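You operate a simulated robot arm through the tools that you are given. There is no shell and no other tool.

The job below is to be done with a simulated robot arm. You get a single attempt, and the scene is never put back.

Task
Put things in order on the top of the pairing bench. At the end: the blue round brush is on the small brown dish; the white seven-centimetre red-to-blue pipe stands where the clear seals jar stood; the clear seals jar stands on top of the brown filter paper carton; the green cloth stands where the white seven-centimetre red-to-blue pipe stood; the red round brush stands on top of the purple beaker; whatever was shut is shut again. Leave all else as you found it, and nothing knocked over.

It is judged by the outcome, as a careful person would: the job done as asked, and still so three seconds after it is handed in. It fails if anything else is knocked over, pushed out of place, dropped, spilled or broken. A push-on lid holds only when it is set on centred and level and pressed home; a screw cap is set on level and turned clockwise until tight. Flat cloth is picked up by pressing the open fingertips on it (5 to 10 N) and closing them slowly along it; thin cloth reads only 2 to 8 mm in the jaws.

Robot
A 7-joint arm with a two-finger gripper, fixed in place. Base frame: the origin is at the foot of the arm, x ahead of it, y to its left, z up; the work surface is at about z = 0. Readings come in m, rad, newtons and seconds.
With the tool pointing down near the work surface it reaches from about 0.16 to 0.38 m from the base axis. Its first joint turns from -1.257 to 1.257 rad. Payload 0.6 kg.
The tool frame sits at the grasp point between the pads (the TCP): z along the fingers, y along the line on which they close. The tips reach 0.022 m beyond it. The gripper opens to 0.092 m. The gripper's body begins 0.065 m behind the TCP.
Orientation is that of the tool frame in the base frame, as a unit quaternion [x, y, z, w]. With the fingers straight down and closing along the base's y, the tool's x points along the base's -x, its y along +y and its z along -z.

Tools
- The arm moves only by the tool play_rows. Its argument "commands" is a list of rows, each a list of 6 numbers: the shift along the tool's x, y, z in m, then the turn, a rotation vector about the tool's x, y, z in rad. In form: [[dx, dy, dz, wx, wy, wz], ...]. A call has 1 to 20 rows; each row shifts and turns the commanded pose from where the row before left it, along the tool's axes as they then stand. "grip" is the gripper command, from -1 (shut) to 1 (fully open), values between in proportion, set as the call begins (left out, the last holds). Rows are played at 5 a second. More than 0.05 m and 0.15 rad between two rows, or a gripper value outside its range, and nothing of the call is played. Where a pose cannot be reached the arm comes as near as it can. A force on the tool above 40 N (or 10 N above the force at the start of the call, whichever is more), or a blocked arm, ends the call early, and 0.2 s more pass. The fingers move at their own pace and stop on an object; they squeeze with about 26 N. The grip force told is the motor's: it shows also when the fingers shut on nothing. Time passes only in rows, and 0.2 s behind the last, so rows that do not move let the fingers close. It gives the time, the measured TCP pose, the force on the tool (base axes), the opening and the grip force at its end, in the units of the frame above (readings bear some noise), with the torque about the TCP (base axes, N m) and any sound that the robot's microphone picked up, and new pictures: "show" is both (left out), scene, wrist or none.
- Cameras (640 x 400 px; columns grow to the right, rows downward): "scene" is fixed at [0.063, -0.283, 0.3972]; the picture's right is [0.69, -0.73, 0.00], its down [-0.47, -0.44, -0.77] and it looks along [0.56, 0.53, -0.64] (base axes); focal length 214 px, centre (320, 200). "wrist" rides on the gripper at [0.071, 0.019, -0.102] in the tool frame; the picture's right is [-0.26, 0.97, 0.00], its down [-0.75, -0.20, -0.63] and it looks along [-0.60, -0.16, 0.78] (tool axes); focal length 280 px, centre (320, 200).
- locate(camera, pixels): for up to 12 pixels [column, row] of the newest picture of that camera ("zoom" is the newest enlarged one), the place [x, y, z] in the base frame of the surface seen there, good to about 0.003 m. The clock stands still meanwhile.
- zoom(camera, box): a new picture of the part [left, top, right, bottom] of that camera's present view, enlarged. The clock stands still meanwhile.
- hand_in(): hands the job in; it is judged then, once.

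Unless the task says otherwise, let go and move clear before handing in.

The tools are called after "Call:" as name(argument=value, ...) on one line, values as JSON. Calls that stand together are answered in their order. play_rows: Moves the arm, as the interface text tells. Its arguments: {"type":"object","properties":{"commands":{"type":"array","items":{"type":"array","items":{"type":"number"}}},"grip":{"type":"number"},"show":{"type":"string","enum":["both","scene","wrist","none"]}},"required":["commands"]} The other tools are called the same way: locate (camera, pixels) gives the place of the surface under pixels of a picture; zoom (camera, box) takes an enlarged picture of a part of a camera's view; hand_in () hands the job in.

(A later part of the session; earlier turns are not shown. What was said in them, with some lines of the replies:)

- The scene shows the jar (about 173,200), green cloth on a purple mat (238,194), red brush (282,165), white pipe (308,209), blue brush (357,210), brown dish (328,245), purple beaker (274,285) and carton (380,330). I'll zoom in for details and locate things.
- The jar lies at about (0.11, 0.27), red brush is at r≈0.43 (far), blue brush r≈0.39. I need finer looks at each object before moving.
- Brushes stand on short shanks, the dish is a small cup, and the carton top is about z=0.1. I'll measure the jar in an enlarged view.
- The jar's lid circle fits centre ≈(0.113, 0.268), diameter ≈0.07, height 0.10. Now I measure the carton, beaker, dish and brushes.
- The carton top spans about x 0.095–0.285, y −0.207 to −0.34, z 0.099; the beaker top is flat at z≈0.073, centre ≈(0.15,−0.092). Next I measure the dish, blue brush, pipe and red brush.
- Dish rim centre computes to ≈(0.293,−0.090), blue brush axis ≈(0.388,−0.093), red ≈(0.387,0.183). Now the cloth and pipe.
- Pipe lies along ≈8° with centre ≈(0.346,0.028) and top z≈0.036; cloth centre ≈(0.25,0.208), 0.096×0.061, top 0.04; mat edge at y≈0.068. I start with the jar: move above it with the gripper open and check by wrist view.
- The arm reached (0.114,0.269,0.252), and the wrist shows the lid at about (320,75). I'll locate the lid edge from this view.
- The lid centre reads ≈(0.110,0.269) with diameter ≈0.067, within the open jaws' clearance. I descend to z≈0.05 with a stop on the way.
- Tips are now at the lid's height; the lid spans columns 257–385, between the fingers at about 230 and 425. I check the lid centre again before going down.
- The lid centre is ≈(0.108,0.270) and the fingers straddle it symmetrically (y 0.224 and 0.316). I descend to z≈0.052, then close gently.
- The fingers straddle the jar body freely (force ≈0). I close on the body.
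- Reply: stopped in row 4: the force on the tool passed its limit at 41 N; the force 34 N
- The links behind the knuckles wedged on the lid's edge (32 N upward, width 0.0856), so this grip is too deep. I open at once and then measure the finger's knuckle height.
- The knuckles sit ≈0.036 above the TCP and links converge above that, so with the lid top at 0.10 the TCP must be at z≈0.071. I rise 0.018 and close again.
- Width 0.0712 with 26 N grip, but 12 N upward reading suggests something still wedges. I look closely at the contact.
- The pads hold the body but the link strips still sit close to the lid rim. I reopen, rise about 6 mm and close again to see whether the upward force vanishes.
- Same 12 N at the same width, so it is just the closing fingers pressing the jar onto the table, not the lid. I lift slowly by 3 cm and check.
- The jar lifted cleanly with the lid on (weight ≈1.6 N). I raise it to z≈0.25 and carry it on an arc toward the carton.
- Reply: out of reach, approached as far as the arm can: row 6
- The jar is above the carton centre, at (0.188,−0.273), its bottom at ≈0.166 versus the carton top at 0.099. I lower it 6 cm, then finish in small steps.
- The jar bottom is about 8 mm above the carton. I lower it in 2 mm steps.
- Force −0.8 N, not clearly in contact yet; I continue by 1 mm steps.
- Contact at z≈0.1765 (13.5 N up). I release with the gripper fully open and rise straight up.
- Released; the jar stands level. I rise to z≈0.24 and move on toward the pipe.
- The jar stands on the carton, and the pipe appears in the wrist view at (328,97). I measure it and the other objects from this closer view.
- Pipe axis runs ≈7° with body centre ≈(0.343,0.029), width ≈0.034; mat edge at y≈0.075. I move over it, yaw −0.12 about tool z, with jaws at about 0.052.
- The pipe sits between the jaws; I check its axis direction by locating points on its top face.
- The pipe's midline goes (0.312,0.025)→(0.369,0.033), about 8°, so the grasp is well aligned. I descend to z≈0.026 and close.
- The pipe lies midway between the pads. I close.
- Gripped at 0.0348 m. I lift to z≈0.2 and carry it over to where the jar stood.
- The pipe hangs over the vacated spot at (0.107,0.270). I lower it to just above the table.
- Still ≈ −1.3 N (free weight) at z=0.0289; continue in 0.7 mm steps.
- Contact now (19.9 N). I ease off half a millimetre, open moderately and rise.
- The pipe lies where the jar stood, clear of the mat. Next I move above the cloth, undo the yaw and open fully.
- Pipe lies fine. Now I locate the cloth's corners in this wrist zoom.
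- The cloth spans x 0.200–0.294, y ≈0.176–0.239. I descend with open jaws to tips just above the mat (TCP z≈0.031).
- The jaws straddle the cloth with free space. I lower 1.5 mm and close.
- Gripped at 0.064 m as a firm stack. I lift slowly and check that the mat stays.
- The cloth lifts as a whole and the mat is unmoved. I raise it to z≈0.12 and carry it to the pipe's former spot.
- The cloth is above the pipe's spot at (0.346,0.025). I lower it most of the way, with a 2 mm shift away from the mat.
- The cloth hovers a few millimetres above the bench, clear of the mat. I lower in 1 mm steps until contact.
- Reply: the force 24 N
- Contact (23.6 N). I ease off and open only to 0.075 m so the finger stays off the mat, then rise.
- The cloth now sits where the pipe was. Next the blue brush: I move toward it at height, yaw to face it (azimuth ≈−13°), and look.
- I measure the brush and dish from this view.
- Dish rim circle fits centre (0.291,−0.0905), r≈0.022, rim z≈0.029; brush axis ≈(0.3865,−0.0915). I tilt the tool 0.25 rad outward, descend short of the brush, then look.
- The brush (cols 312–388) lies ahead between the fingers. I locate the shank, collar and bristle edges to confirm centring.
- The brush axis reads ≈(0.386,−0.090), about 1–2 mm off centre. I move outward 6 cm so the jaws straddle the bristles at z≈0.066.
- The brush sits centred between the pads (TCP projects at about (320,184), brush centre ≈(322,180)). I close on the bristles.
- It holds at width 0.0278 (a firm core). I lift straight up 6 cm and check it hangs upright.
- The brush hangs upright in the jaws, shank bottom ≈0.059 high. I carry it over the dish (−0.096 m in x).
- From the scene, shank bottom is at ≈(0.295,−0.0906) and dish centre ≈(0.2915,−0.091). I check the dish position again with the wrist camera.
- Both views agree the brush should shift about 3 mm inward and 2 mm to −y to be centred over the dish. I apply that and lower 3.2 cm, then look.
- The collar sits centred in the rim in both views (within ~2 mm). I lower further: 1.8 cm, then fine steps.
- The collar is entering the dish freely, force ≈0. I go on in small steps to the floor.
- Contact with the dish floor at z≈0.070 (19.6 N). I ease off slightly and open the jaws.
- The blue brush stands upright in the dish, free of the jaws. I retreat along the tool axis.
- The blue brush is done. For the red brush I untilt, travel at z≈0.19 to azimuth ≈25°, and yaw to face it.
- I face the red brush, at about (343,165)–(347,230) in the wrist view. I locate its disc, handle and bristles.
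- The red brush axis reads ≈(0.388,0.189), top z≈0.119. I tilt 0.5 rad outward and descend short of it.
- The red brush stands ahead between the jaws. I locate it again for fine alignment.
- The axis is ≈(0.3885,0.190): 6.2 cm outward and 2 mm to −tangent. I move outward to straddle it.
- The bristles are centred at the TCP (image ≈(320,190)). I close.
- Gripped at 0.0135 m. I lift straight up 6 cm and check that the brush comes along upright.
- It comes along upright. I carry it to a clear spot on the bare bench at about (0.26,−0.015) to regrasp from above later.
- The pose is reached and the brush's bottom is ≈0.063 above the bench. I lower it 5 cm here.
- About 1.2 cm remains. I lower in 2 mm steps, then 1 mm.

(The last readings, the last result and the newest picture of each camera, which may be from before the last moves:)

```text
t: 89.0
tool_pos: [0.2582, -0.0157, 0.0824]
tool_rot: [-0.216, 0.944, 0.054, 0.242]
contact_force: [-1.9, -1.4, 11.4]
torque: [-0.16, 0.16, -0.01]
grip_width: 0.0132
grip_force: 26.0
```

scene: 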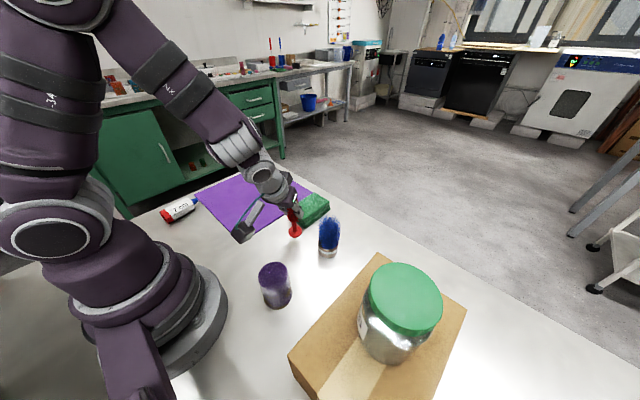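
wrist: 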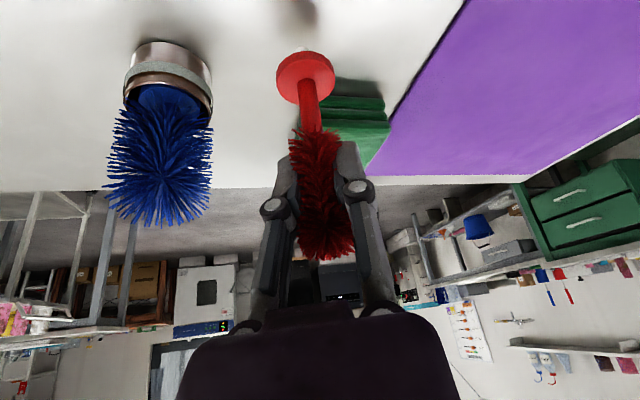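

Contact (11.4 N) at TCP z≈0.083. I ease off half a millimetre and open.

Call:
play_rows(commands=[[-0.0003, 0, -0.0005, 0, 0, 0], [0, 0, 0, 0, 0, 0], [0, 0, 0, 0, 0, 0]], grip=-1, show="none")

Call:
play_rows(commands=[[0, 0, 0, 0, 0, 0], [0, 0, 0, 0, 0, 0], [0, 0, 0, 0, 0, 0], [0, 0, 0, 0, 0, 0]], grip=0.5, show="both")

Call:
zoom(camera="scene", box=[250, 180, 350, 270])

```text
t: 89.8
tool_pos: [0.2595, -0.0157, 0.0844]
tool_rot: [-0.215, 0.944, 0.056, 0.242]
contact_force: [-0.2, 0.9, 0.0]
torque: [0.01, -0.02, -0.02]
grip_width: 0.0133
grip_force: 25.3
```

```text
t: 90.8
tool_pos: [0.2599, -0.0168, 0.0831]
tool_rot: [-0.216, 0.944, 0.056, 0.242]
contact_force: [-0.1, 0.1, 0.2]
torque: [0.01, 0.02, 0.01]
grip_width: 0.0692
grip_force: 0.0
```

scene: 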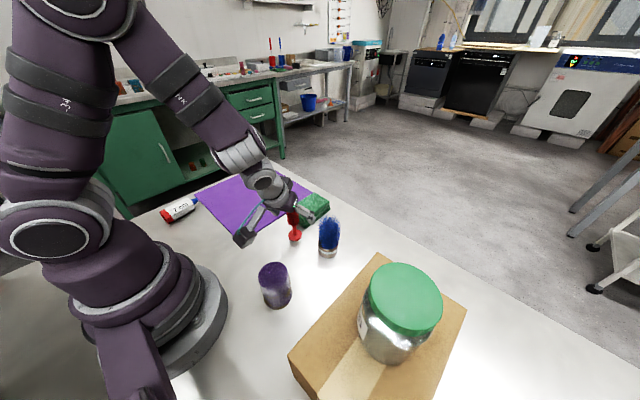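
wrist: 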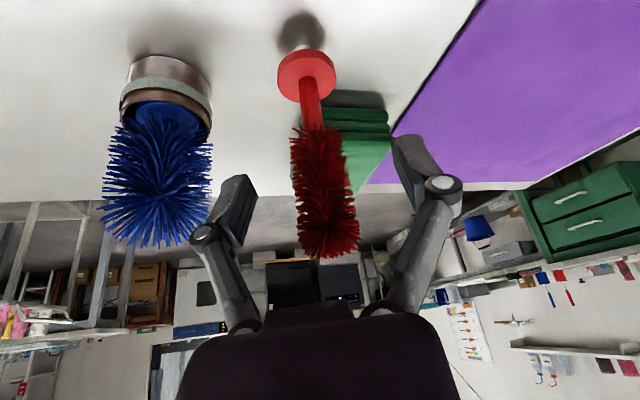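

```text
4.44 times, centred on (300, 225) of scene
```

zoom: 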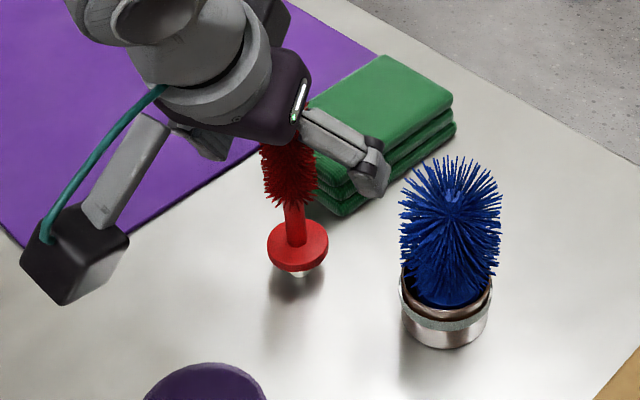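

The red brush stands by itself, upright. I retreat along the tool axis, untilt, and yaw for a top-down regrasp.

Call:
play_rows(commands=[[0, 0, -0.01, 0, 0, 0], [0, 0, -0.02, 0, 0, 0], [0, 0, -0.025, 0, 0, 0], [0, 0, -0.025, 0, 0, 0], [0, 0, -0.025, 0, 0, 0], [0, 0, -0.005, 0, 0, 0], [0, 0, 0, 0, 0.125, 0], [0, 0, 0, 0, 0.125, 0], [0, 0, 0, 0, 0.125, 0], [0, 0, 0, 0, 0.121, 0], [0, 0, 0, 0, 0, 0.125], [0, 0, 0, 0, 0, 0.125], [0, 0, 0, 0, 0, 0.125], [0, 0, 0, 0, 0, 0.125], [0, 0, 0, 0, 0, 0.125], [0, 0, 0, 0, 0, 0.125], [0, 0, 0, 0, 0, 0]], grip=0.5, show="both")

Call:
zoom(camera="wrist", box=[220, 20, 480, 220])

Call:
zoom(camera="scene", box=[250, 180, 350, 270])

```text
t: 94.4
tool_pos: [0.2124, -0.0394, 0.1792]
tool_rot: [0.15, 0.989, 0.002, 0.002]
contact_force: [-0.6, 0.1, -0.4]
torque: [0.0, 0.03, 0.02]
grip_width: 0.069
grip_force: 0.1
```

scene: 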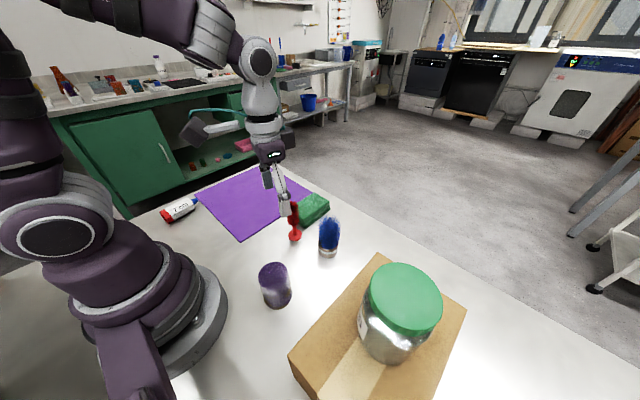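
wrist: 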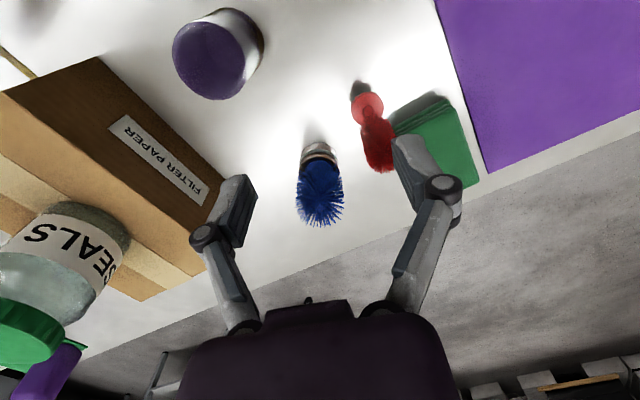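

```text
2.00 times, centred on (350, 120) of wrist
```

zoom: 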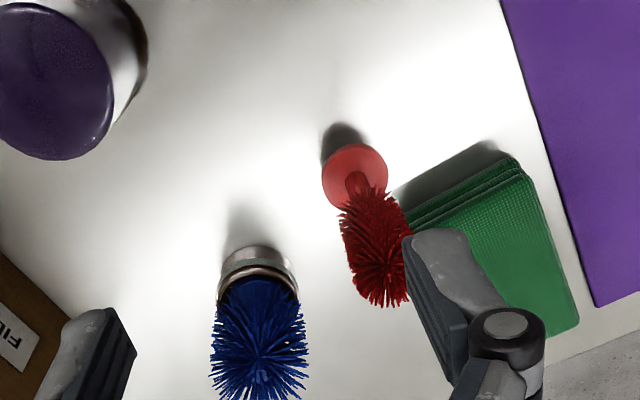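

```text
4.44 times, centred on (300, 225) of scene
```

zoom: 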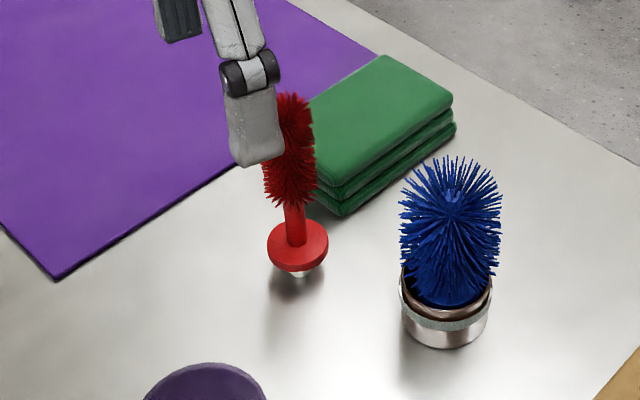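

The red brush stands upright at its interim spot. I measure both it and the beaker top from this wrist view.

Call:
locate(camera="wrist", pixels=[[208, 58], [175, 60], [246, 60], [210, 12], [208, 98], [190, 90], [232, 88], [185, 25], [236, 30], [220, 70], [195, 45], [225, 40]])

Call:
locate(camera="wrist", pixels=[[366, 95], [352, 108], [382, 106], [367, 115], [372, 120], [378, 135], [366, 140], [392, 140], [381, 160], [378, 150], [366, 92], [363, 88]])

Call:
locate(camera="scene", pixels=[[294, 236], [294, 232], [288, 232], [301, 231], [294, 228], [297, 215], [300, 207], [295, 221], [290, 218], [301, 217]])

```text
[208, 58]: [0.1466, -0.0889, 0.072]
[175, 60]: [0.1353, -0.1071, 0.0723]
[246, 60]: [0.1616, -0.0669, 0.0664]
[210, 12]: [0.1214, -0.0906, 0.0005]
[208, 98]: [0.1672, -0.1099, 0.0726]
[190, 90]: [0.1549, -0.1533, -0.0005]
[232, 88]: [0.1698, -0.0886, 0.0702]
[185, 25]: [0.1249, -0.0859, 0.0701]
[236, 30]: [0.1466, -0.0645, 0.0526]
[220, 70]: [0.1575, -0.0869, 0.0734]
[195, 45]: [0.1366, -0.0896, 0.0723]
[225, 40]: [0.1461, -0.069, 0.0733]
```

```text
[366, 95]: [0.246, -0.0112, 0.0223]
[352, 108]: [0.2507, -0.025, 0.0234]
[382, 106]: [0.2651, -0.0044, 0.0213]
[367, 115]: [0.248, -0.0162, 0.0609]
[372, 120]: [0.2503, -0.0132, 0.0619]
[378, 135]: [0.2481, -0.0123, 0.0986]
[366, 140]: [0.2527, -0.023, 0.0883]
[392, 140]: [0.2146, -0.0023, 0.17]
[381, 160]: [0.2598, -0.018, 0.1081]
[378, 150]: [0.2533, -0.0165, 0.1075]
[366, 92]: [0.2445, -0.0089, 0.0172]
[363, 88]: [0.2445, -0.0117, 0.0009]
```

```text
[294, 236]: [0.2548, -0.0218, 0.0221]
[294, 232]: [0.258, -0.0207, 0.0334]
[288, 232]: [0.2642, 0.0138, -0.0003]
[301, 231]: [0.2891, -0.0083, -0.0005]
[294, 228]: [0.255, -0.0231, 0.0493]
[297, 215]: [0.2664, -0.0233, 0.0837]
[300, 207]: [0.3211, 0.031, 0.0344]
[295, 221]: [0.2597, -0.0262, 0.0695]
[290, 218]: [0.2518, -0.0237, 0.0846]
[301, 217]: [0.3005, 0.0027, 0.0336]
```

The brush axis is ≈(0.259,−0.016) and the beaker top centre ≈(0.1485,−0.0905). I move above the brush and verify.

Call:
play_rows(commands=[[-0.0125, 0.0121, 0, 0, 0, 0], [-0.0125, 0.0121, 0, 0, 0, 0], [-0.0125, 0.0121, 0, 0, 0, 0], [0, 0, 0, 0, 0, 0]], grip=0.5, show="both")

Call:
zoom(camera="wrist", box=[240, 40, 400, 180])

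```text
t: 95.4
tool_pos: [0.2596, -0.0153, 0.1806]
tool_rot: [0.149, 0.989, 0.002, 0.002]
contact_force: [-0.5, 0.0, -0.4]
torque: [0.0, -0.02, -0.05]
grip_width: 0.069
grip_force: 0.1
```

scene: 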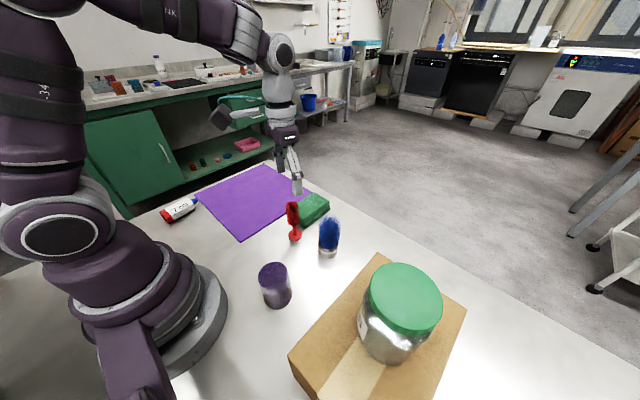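
wrist: 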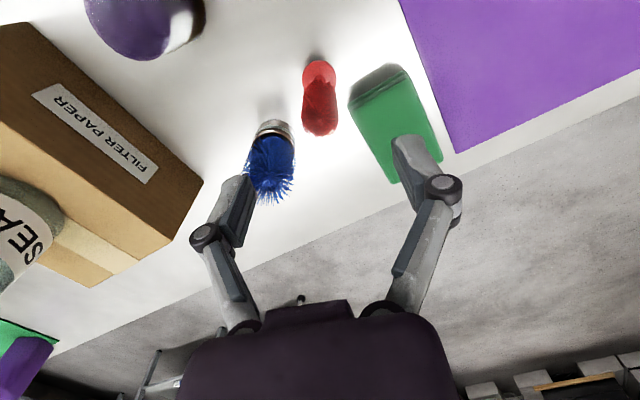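

```text
2.86 times, centred on (320, 110) of wrist
```

zoom: 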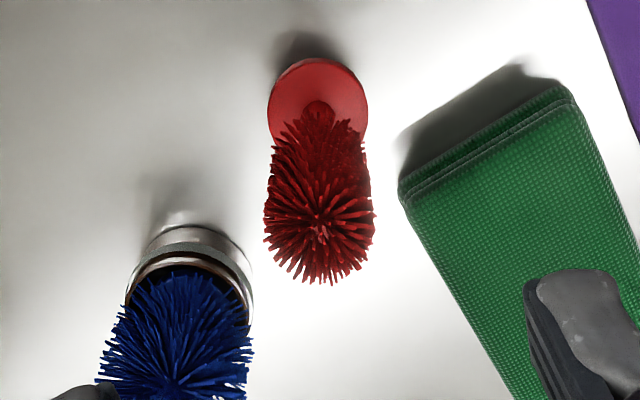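

The brush is centred laterally and ~2 mm inward of the TCP. I descend to z≈0.084 around it.

Call:
play_rows(commands=[[0.002, 0, 0.015, 0, 0, 0], [0, 0, 0.02, 0, 0, 0], [0, 0, 0.02, 0, 0, 0], [0, 0, 0.02, 0, 0, 0], [0, 0, 0.015, 0, 0, 0], [0, 0, 0.006, 0, 0, 0], [0, 0, 0, 0, 0, 0]], grip=0.5, show="both")

Call:
zoom(camera="scene", box=[250, 160, 350, 270])

```text
t: 97.0
tool_pos: [0.257, -0.0164, 0.0842]
tool_rot: [0.149, 0.989, 0.002, 0.002]
contact_force: [0.9, -0.3, -0.7]
torque: [0.01, -0.02, 0.01]
grip_width: 0.069
grip_force: 0.1
```

scene: 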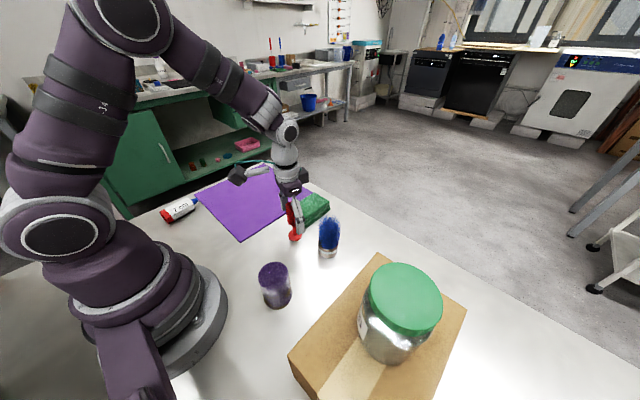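
wrist: 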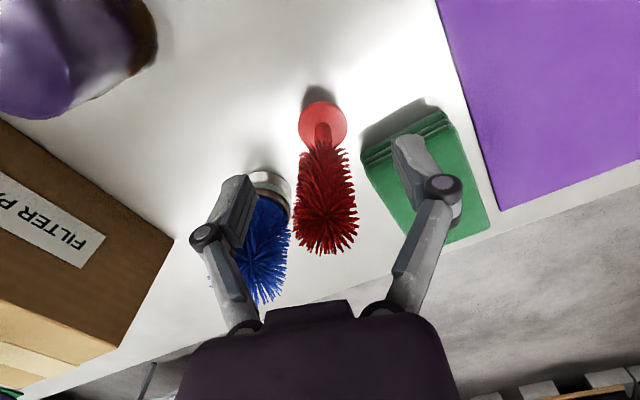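

```text
3.64 times, centred on (300, 215) of scene
```

zoom: 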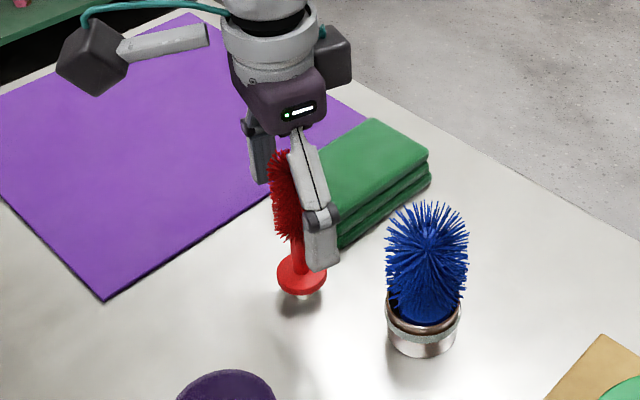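

The brush stands between the pads, no contact. I close on it.

Call:
play_rows(commands=[[0, 0, 0, 0, 0, 0], [0, 0, 0, 0, 0, 0], [0, 0, 0, 0, 0, 0], [0, 0, 0, 0, 0, 0], [0, 0, 0, 0, 0, 0]], grip=-1, show="both")

Call:
zoom(camera="scene", box=[250, 160, 350, 270])

```text
t: 98.2
tool_pos: [0.2578, -0.0157, 0.0847]
tool_rot: [0.149, 0.989, 0.003, 0.003]
contact_force: [0.2, 0.9, 0.8]
torque: [0.03, -0.01, -0.01]
grip_width: 0.0133
grip_force: 25.8
```

scene: 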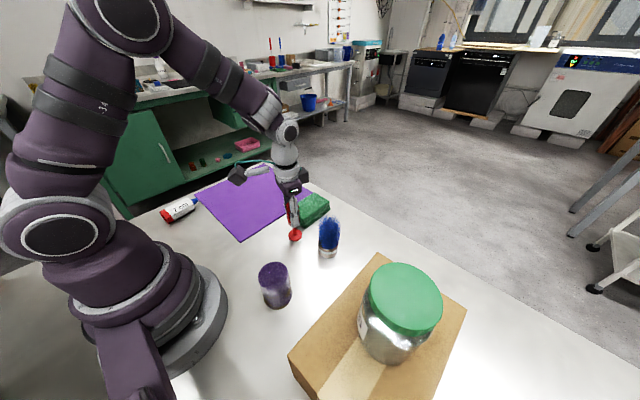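
wrist: 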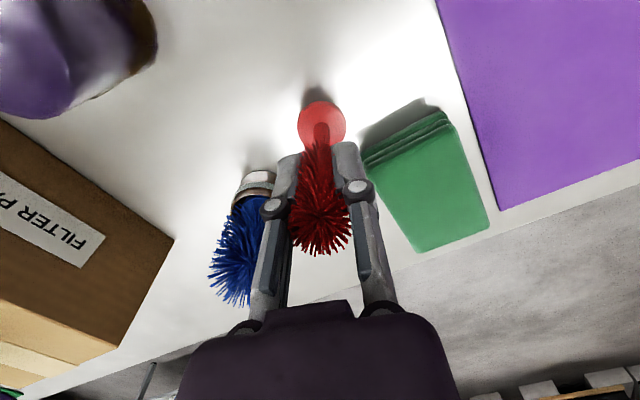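

```text
3.64 times, centred on (300, 215) of scene
```

zoom: 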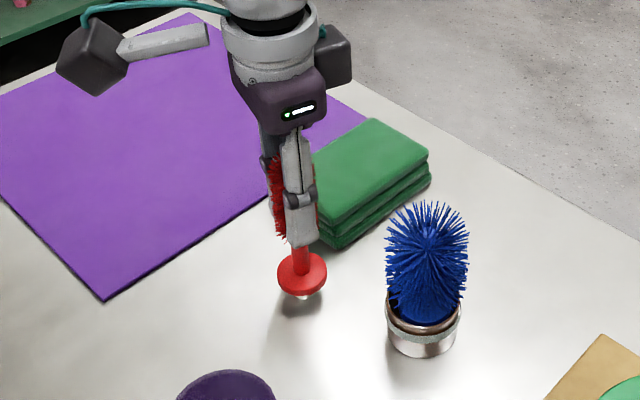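

Regrasped with the tool vertical (TCP z≈0.0845 over the base). I lift 11.5 cm and carry it over the beaker.

Call:
play_rows(commands=[[0, 0, -0.005, 0, 0, 0], [0, 0, -0.015, 0, 0, 0], [0, 0, -0.025, 0, 0, 0], [0, 0, -0.025, 0, 0, 0], [0, 0, -0.025, 0, 0, 0], [0, 0, -0.02, 0, 0, 0], [0.0137, -0.0173, 0, 0, 0, 0], [0.0137, -0.0173, 0, 0, 0, 0], [0.0137, -0.0173, 0, 0, 0, 0], [0.0137, -0.0173, 0, 0, 0, 0], [0.0136, -0.0173, 0, 0, 0, 0], [0.0136, -0.0173, 0, 0, 0, 0], [0, 0, 0, 0, 0, 0]], grip=-1, show="both")

Call:
zoom(camera="scene", box=[200, 170, 350, 320])

Call:
zoom(camera="wrist", box=[240, 20, 400, 180])

```text
t: 101.0
tool_pos: [0.1477, -0.0888, 0.1984]
tool_rot: [0.15, 0.989, 0.003, 0.002]
contact_force: [-0.3, -0.1, -0.7]
torque: [0.01, 0.04, -0.03]
grip_width: 0.0136
grip_force: 25.8
```

scene: 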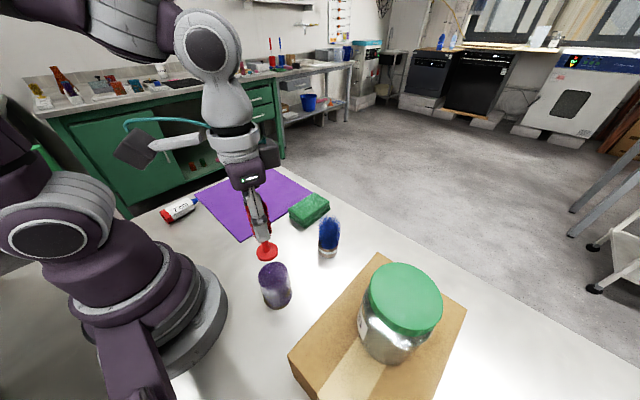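
wrist: 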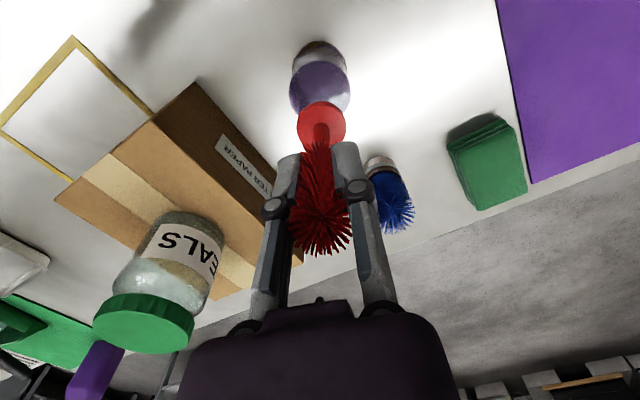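

```text
2.67 times, centred on (275, 245) of scene
```

zoom: 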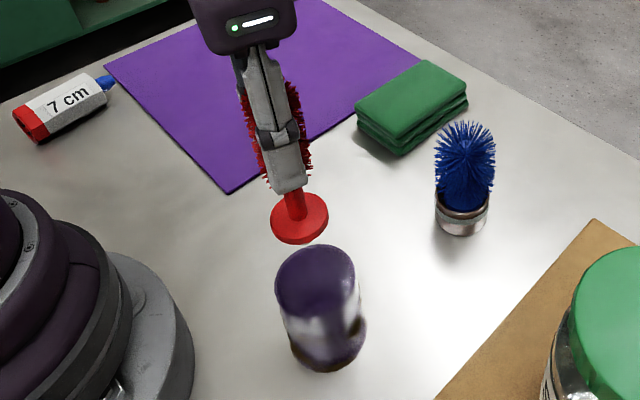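

```text
2.50 times, centred on (320, 100) of wrist
```

zoom: 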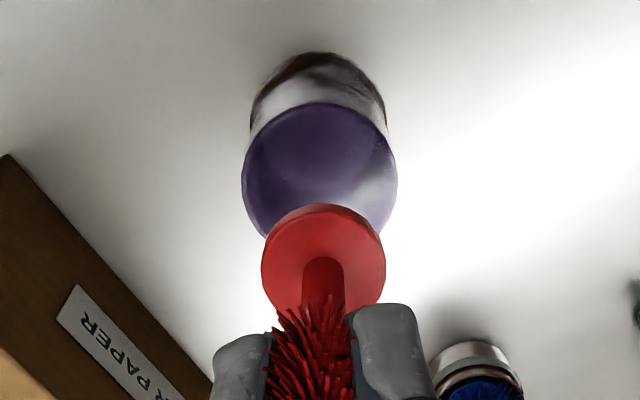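

Both views show the brush centred over the beaker within ~2 mm; its bottom is ≈4 cm above. I lower 3.4 cm and look.

Call:
play_rows(commands=[[-0.001, 0, 0.009, 0, 0, 0], [0, 0, 0.01, 0, 0, 0], [0, 0, 0.008, 0, 0, 0], [0, 0, 0.006, 0, 0, 0], [0, 0, 0, 0, 0, 0]], grip=-1, show="both")

Call:
zoom(camera="scene", box=[230, 220, 320, 320])

Call:
zoom(camera="wrist", box=[240, 20, 400, 180])

```text
t: 102.2
tool_pos: [0.1482, -0.0882, 0.166]
tool_rot: [0.149, 0.989, 0.002, 0.002]
contact_force: [-0.7, 0.4, -0.6]
torque: [0.03, 0.0, 0.0]
grip_width: 0.0135
grip_force: 25.4
```

scene: 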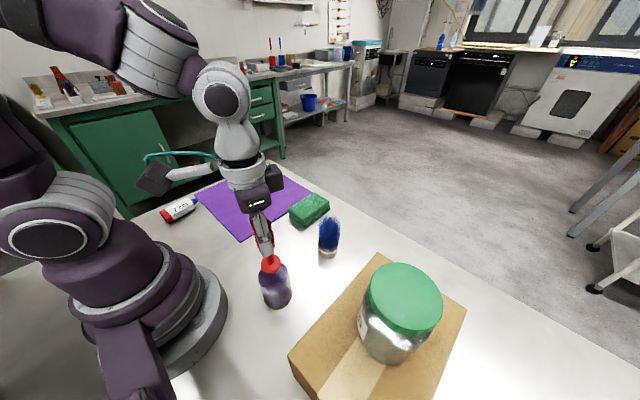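
wrist: 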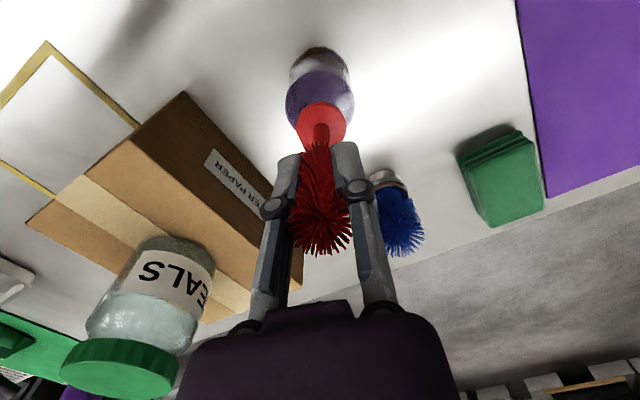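

```text
4.00 times, centred on (275, 270) of scene
```

zoom: 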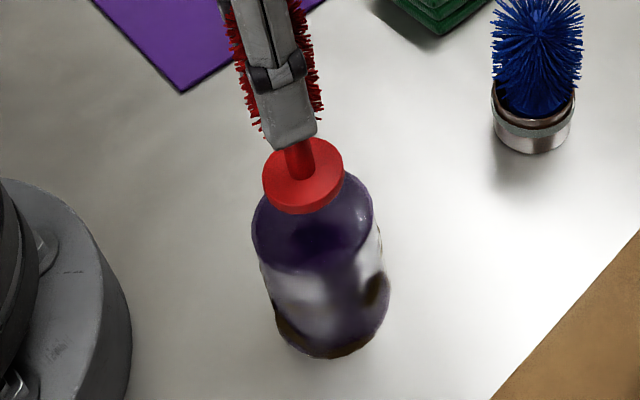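

```text
2.50 times, centred on (320, 100) of wrist
```

zoom: 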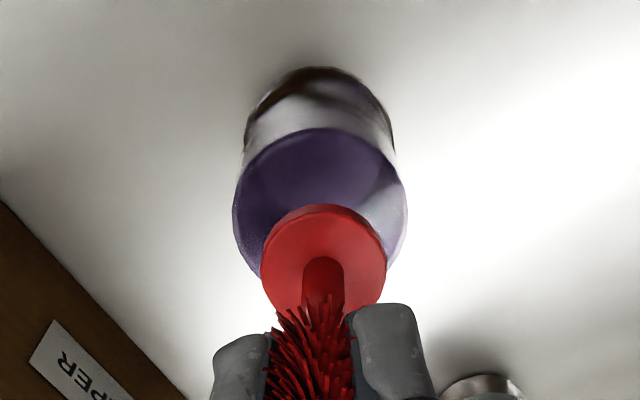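

Well centred. I lower in 2 mm then 1 mm steps to contact.

Call:
play_rows(commands=[[0, 0, 0.002, 0, 0, 0], [0, 0, 0.002, 0, 0, 0], [0, 0, 0.0015, 0, 0, 0], [0, 0, 0, 0, 0, 0]], grip=-1, show="none")

Call:
play_rows(commands=[[0, 0, 0.001, 0, 0, 0], [0, 0, 0, 0, 0, 0]], grip=-1, show="none")

```text
t: 103.2
tool_pos: [0.1491, -0.0903, 0.1606]
tool_rot: [0.15, 0.989, 0.004, 0.002]
contact_force: [1.2, 0.1, -1.5]
torque: [-0.03, 0.04, -0.01]
grip_width: 0.0134
grip_force: 25.8
```

```text
t: 103.8
tool_pos: [0.1481, -0.091, 0.1584]
tool_rot: [0.149, 0.989, 0.002, 0.003]
contact_force: [0.2, -0.4, -0.5]
torque: [0.01, 0.04, 0.0]
grip_width: 0.0136
grip_force: 26.0
```

Call:
play_rows(commands=[[0, 0, 0.0008, 0, 0, 0], [0, 0, 0, 0, 0, 0]], grip=-1, show="none")

Call:
play_rows(commands=[[0, 0, 0.0008, 0, 0, 0], [0, 0, 0, 0, 0, 0]], grip=-1, show="none")

```text
t: 104.4
tool_pos: [0.1488, -0.0897, 0.158]
tool_rot: [0.15, 0.989, 0.002, 0.002]
contact_force: [0.0, 0.9, 0.0]
torque: [0.0, 0.01, 0.0]
grip_width: 0.0134
grip_force: 25.8
```

```text
t: 105.0
tool_pos: [0.1469, -0.0901, 0.1579]
tool_rot: [0.149, 0.989, 0.002, 0.002]
contact_force: [0.3, -0.2, -1.1]
torque: [-0.02, 0.01, 0.03]
grip_width: 0.0134
grip_force: 26.0
```

Call:
play_rows(commands=[[0, 0, 0.0006, 0, 0, 0], [0, 0, 0, 0, 0, 0]], grip=-1, show="none")

Call:
play_rows(commands=[[0, 0, 0.0006, 0, 0, 0], [0, 0, 0, 0, 0, 0]], grip=-1, show="both")

Call:
zoom(camera="scene", box=[230, 220, 320, 320])

```text
t: 105.6
tool_pos: [0.1485, -0.0896, 0.1568]
tool_rot: [0.15, 0.989, 0.002, 0.002]
contact_force: [-0.3, -0.5, -0.7]
torque: [0.0, 0.02, 0.03]
grip_width: 0.0132
grip_force: 25.9
```

```text
t: 106.2
tool_pos: [0.1483, -0.0908, 0.1557]
tool_rot: [0.149, 0.989, 0.002, 0.003]
contact_force: [-1.0, 0.0, -1.4]
torque: [0.0, 0.03, -0.01]
grip_width: 0.0134
grip_force: 26.4
```

scene: 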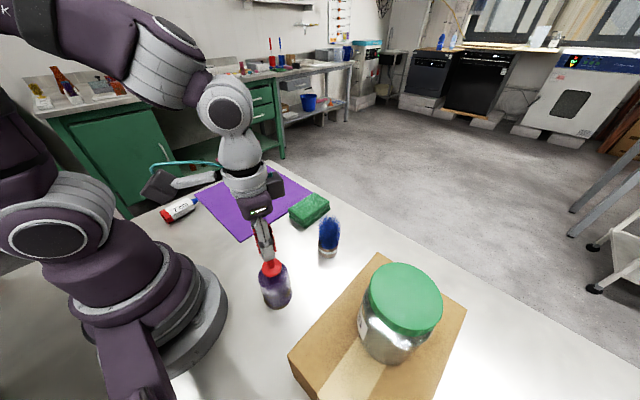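
wrist: 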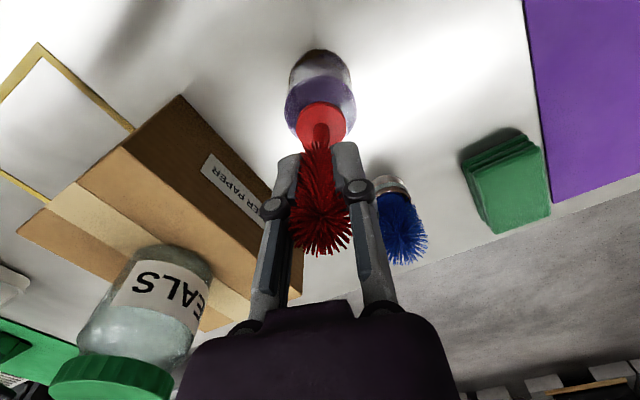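

```text
4.00 times, centred on (275, 270) of scene
```

zoom: 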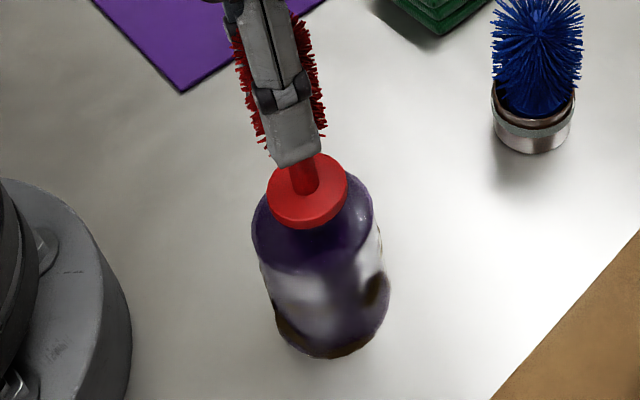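

No contact yet at z≈0.156 (top may sit slightly lower). I continue in 0.7 mm steps.

Call:
play_rows(commands=[[0, 0, 0.0007, 0, 0, 0], [0, 0, 0, 0, 0, 0]], grip=-1, show="none")

Call:
play_rows(commands=[[0, 0, 0.0007, 0, 0, 0], [0, 0, 0, 0, 0, 0]], grip=-1, show="none")

```text
t: 106.8
tool_pos: [0.1486, -0.0902, 0.156]
tool_rot: [0.149, 0.989, 0.002, 0.003]
contact_force: [-1.0, -0.2, 19.7]
torque: [0.01, 0.05, 0.02]
grip_width: 0.0133
grip_force: 25.9
```

```text
t: 107.4
tool_pos: [0.1484, -0.0907, 0.156]
tool_rot: [0.151, 0.989, 0.002, 0.003]
contact_force: [1.6, -0.1, 18.5]
torque: [-0.03, -0.15, 0.0]
grip_width: 0.0131
grip_force: 26.0
```

Contact (≈19 N). I ease up ~1.2 mm to relieve the pressure, check, then open.

Call:
play_rows(commands=[[0, 0, -0.0006, 0, 0, 0], [0, 0, -0.0005, 0, 0, 0], [0, 0, 0, 0, 0, 0]], grip=-1, show="none")

```text
t: 108.2
tool_pos: [0.1485, -0.0907, 0.1558]
tool_rot: [0.149, 0.989, 0.002, 0.002]
contact_force: [-0.5, 0.2, -1.1]
torque: [0.0, -0.01, 0.02]
grip_width: 0.0133
grip_force: 26.3
```

Call:
play_rows(commands=[[0, 0, 0.0005, 0, 0, 0], [0, 0, 0, 0, 0, 0]], grip=-1, show="none")

Call:
play_rows(commands=[[0, 0, 0, 0, 0, 0], [0, 0, 0, 0, 0, 0], [0, 0, 0, 0, 0, 0], [0, 0, 0, 0, 0, 0]], grip=0.4, show="both")

Call:
zoom(camera="scene", box=[220, 200, 330, 320])

```text
t: 108.8
tool_pos: [0.1484, -0.0908, 0.1557]
tool_rot: [0.149, 0.989, 0.002, 0.003]
contact_force: [0.8, 0.4, -0.2]
torque: [0.0, 0.0, 0.01]
grip_width: 0.0135
grip_force: 25.9
```

```text
t: 109.8
tool_pos: [0.1487, -0.0908, 0.1558]
tool_rot: [0.149, 0.989, 0.003, 0.002]
contact_force: [0.6, -0.9, -0.2]
torque: [-0.01, 0.02, 0.0]
grip_width: 0.0643
grip_force: 0.0
```

scene: 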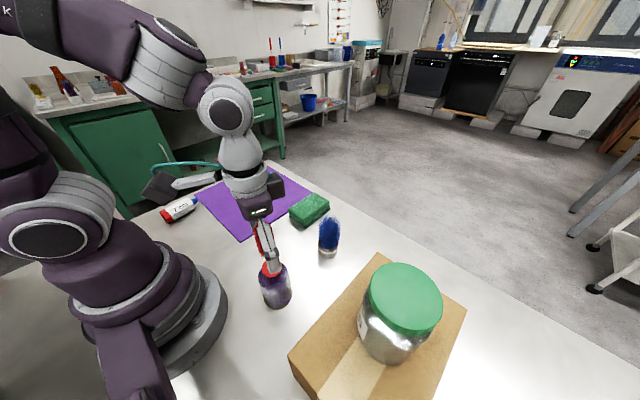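
wrist: 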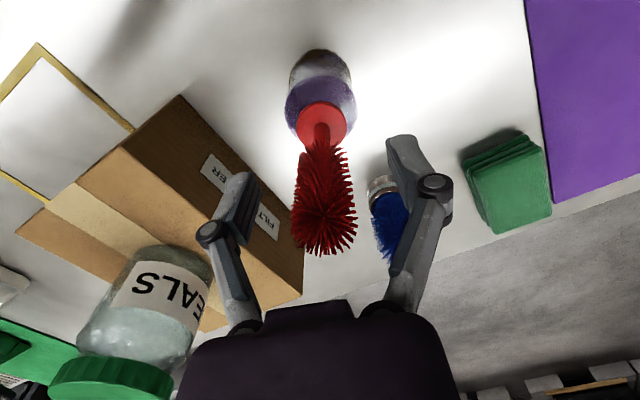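

```text
3.33 times, centred on (275, 260) of scene
```

zoom: 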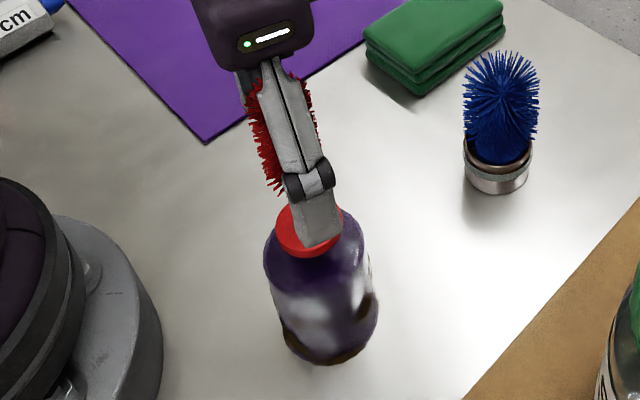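

The brush stands free on the beaker. I rise straight up, slowly at first.

Call:
play_rows(commands=[[0, 0, -0.005, 0, 0, 0], [0, 0, -0.01, 0, 0, 0], [0, 0, -0.015, 0, 0, 0], [0, 0, -0.02, 0, 0, 0], [0, 0, -0.025, 0, 0, 0], [0, 0, -0.025, 0, 0, 0], [0, 0, 0, 0, 0, 0]], grip=0.4, show="both")

Call:
zoom(camera="scene", box=[220, 180, 330, 320])

```text
t: 111.4
tool_pos: [0.1488, -0.0902, 0.2565]
tool_rot: [0.149, 0.989, 0.002, 0.002]
contact_force: [-0.2, 0.5, -0.2]
torque: [-0.01, -0.01, 0.01]
grip_width: 0.0643
grip_force: 0.0
```

scene: 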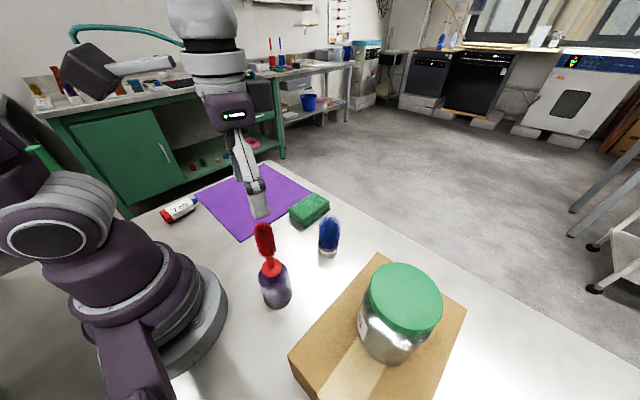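
wrist: 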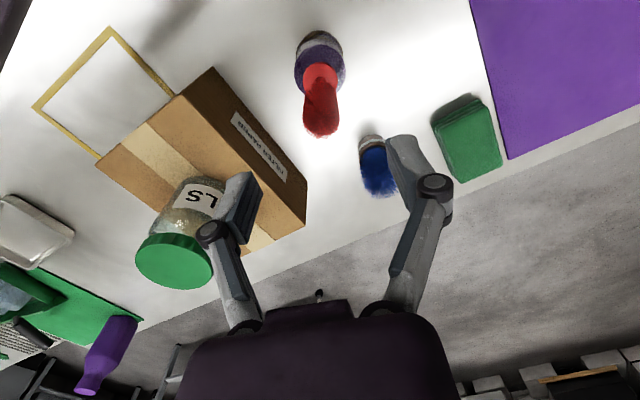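

```text
2.86 times, centred on (275, 250) of scene
```

zoom: 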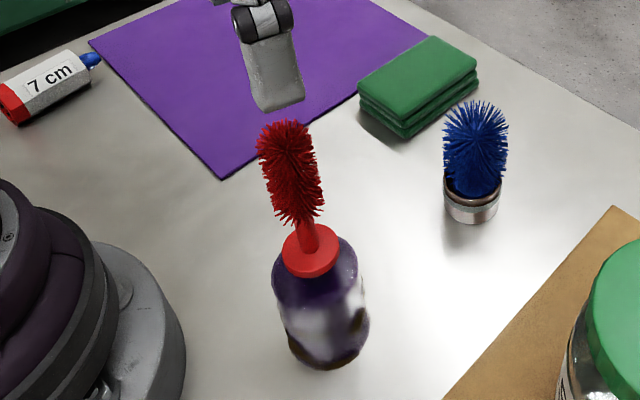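

Red brush stands upright on the beaker. I move the arm clear toward its start pose and then inspect everything once more.

Call:
play_rows(commands=[[0, 0, -0.02, 0, 0, 0], [0, 0, -0.02, 0, 0, 0], [-0.004, 0.02, 0, 0, 0, 0], [-0.004, 0.02, 0, 0, 0, 0], [-0.004, 0.02, 0, 0, 0, 0], [-0.004, 0.02, 0, 0, 0, 0], [-0.004, 0.02, 0, 0, 0, 0], [0, 0, 0, 0, 0, 0], [0, 0, 0, 0, 0, 0]], grip=0.4, show="both")

Call:
zoom(camera="scene", box=[280, 230, 480, 400])

Call:
zoom(camera="scene", box=[140, 160, 380, 320])

```text
t: 113.4
tool_pos: [0.197, -0.0007, 0.2957]
tool_rot: [0.149, 0.989, 0.002, 0.002]
contact_force: [0.1, 0.5, 0.4]
torque: [0.01, 0.04, -0.01]
grip_width: 0.0647
grip_force: 0.1
```

scene: 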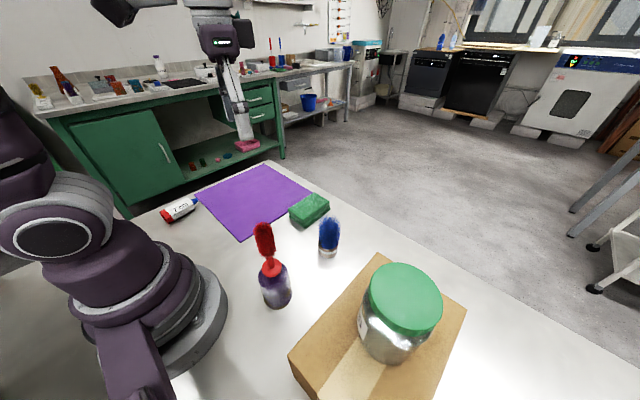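
wrist: 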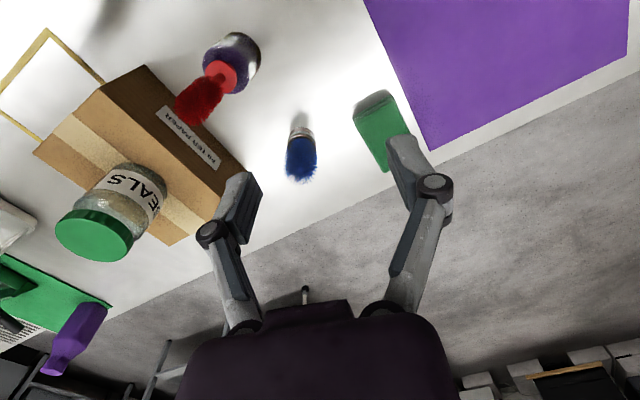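

```text
2.35 times, centred on (380, 315) of scene
```

zoom: 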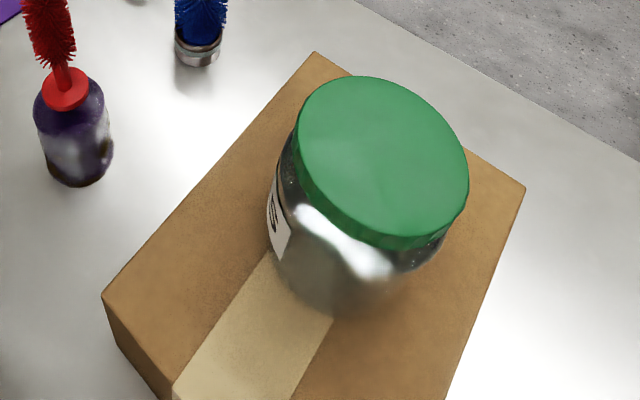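

```text
2.50 times, centred on (260, 240) of scene
```

zoom: 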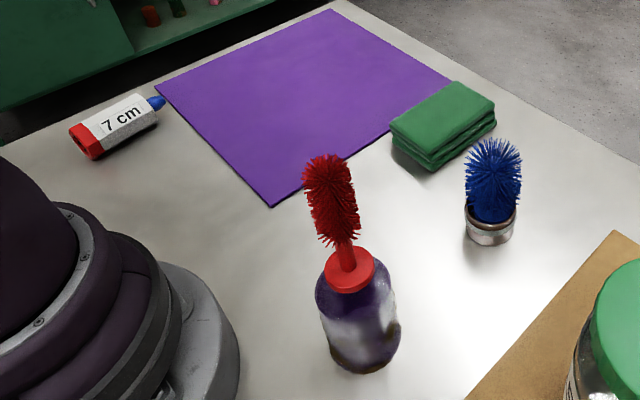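

Everything appears in place; I check that the jar's lid is level and still seated.

Call:
locate(camera="scene", pixels=[[400, 270], [380, 290], [430, 310], [400, 325], [404, 295], [310, 200], [310, 208], [296, 208], [324, 202], [170, 212], [185, 207]])

```text
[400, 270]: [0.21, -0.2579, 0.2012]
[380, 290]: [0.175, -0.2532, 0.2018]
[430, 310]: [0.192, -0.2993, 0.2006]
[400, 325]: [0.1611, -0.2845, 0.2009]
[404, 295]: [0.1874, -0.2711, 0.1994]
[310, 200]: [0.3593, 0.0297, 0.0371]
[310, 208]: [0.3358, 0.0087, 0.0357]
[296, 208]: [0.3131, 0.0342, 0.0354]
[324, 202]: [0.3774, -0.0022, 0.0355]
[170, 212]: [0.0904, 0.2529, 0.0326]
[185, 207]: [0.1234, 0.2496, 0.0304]
```

The lid is level at z≈0.201 all over, exactly carton height plus jar height, so it is still shut. Brushes, pipe and cloth are in place and the arm is clear, so I hand in.

Call:
hand_in()

```text
The job is handed in.
```

The bench is arranged as you asked and the job is handed in. I don't have the judge's result. This is how the last pictures and readings showed it:

- **Jar:** The clear seals jar stands at the centre of the brown filter paper carton. It was never opened, and its lid is still level.
- **Pipe:** The white seven-centimetre pipe lies where the jar stood. I kept it lying down and at the same angle, as I found it.
- **Cloth:** The green cloth sits where the pipe was, about 5 mm off its centre so the gripper stayed clear of the purple mat.
- **Blue brush:** It stands upright in the small brown dish.
- **Red brush:** It stands upright on top of the purple beaker. It was too far out to lift straight from above, so I set it down once on the bare bench and picked it up again.

My first try at gripping the jar was too low. The gripper's links pressed on the edge of the lid and the arm stopped at its force limit. I opened the gripper, checked that the jar had not tipped, and gripped it higher.

Nothing else was touched, apart from the dish and beaker the brushes now stand on. Nothing was knocked over, and the arm is clear of the bench.
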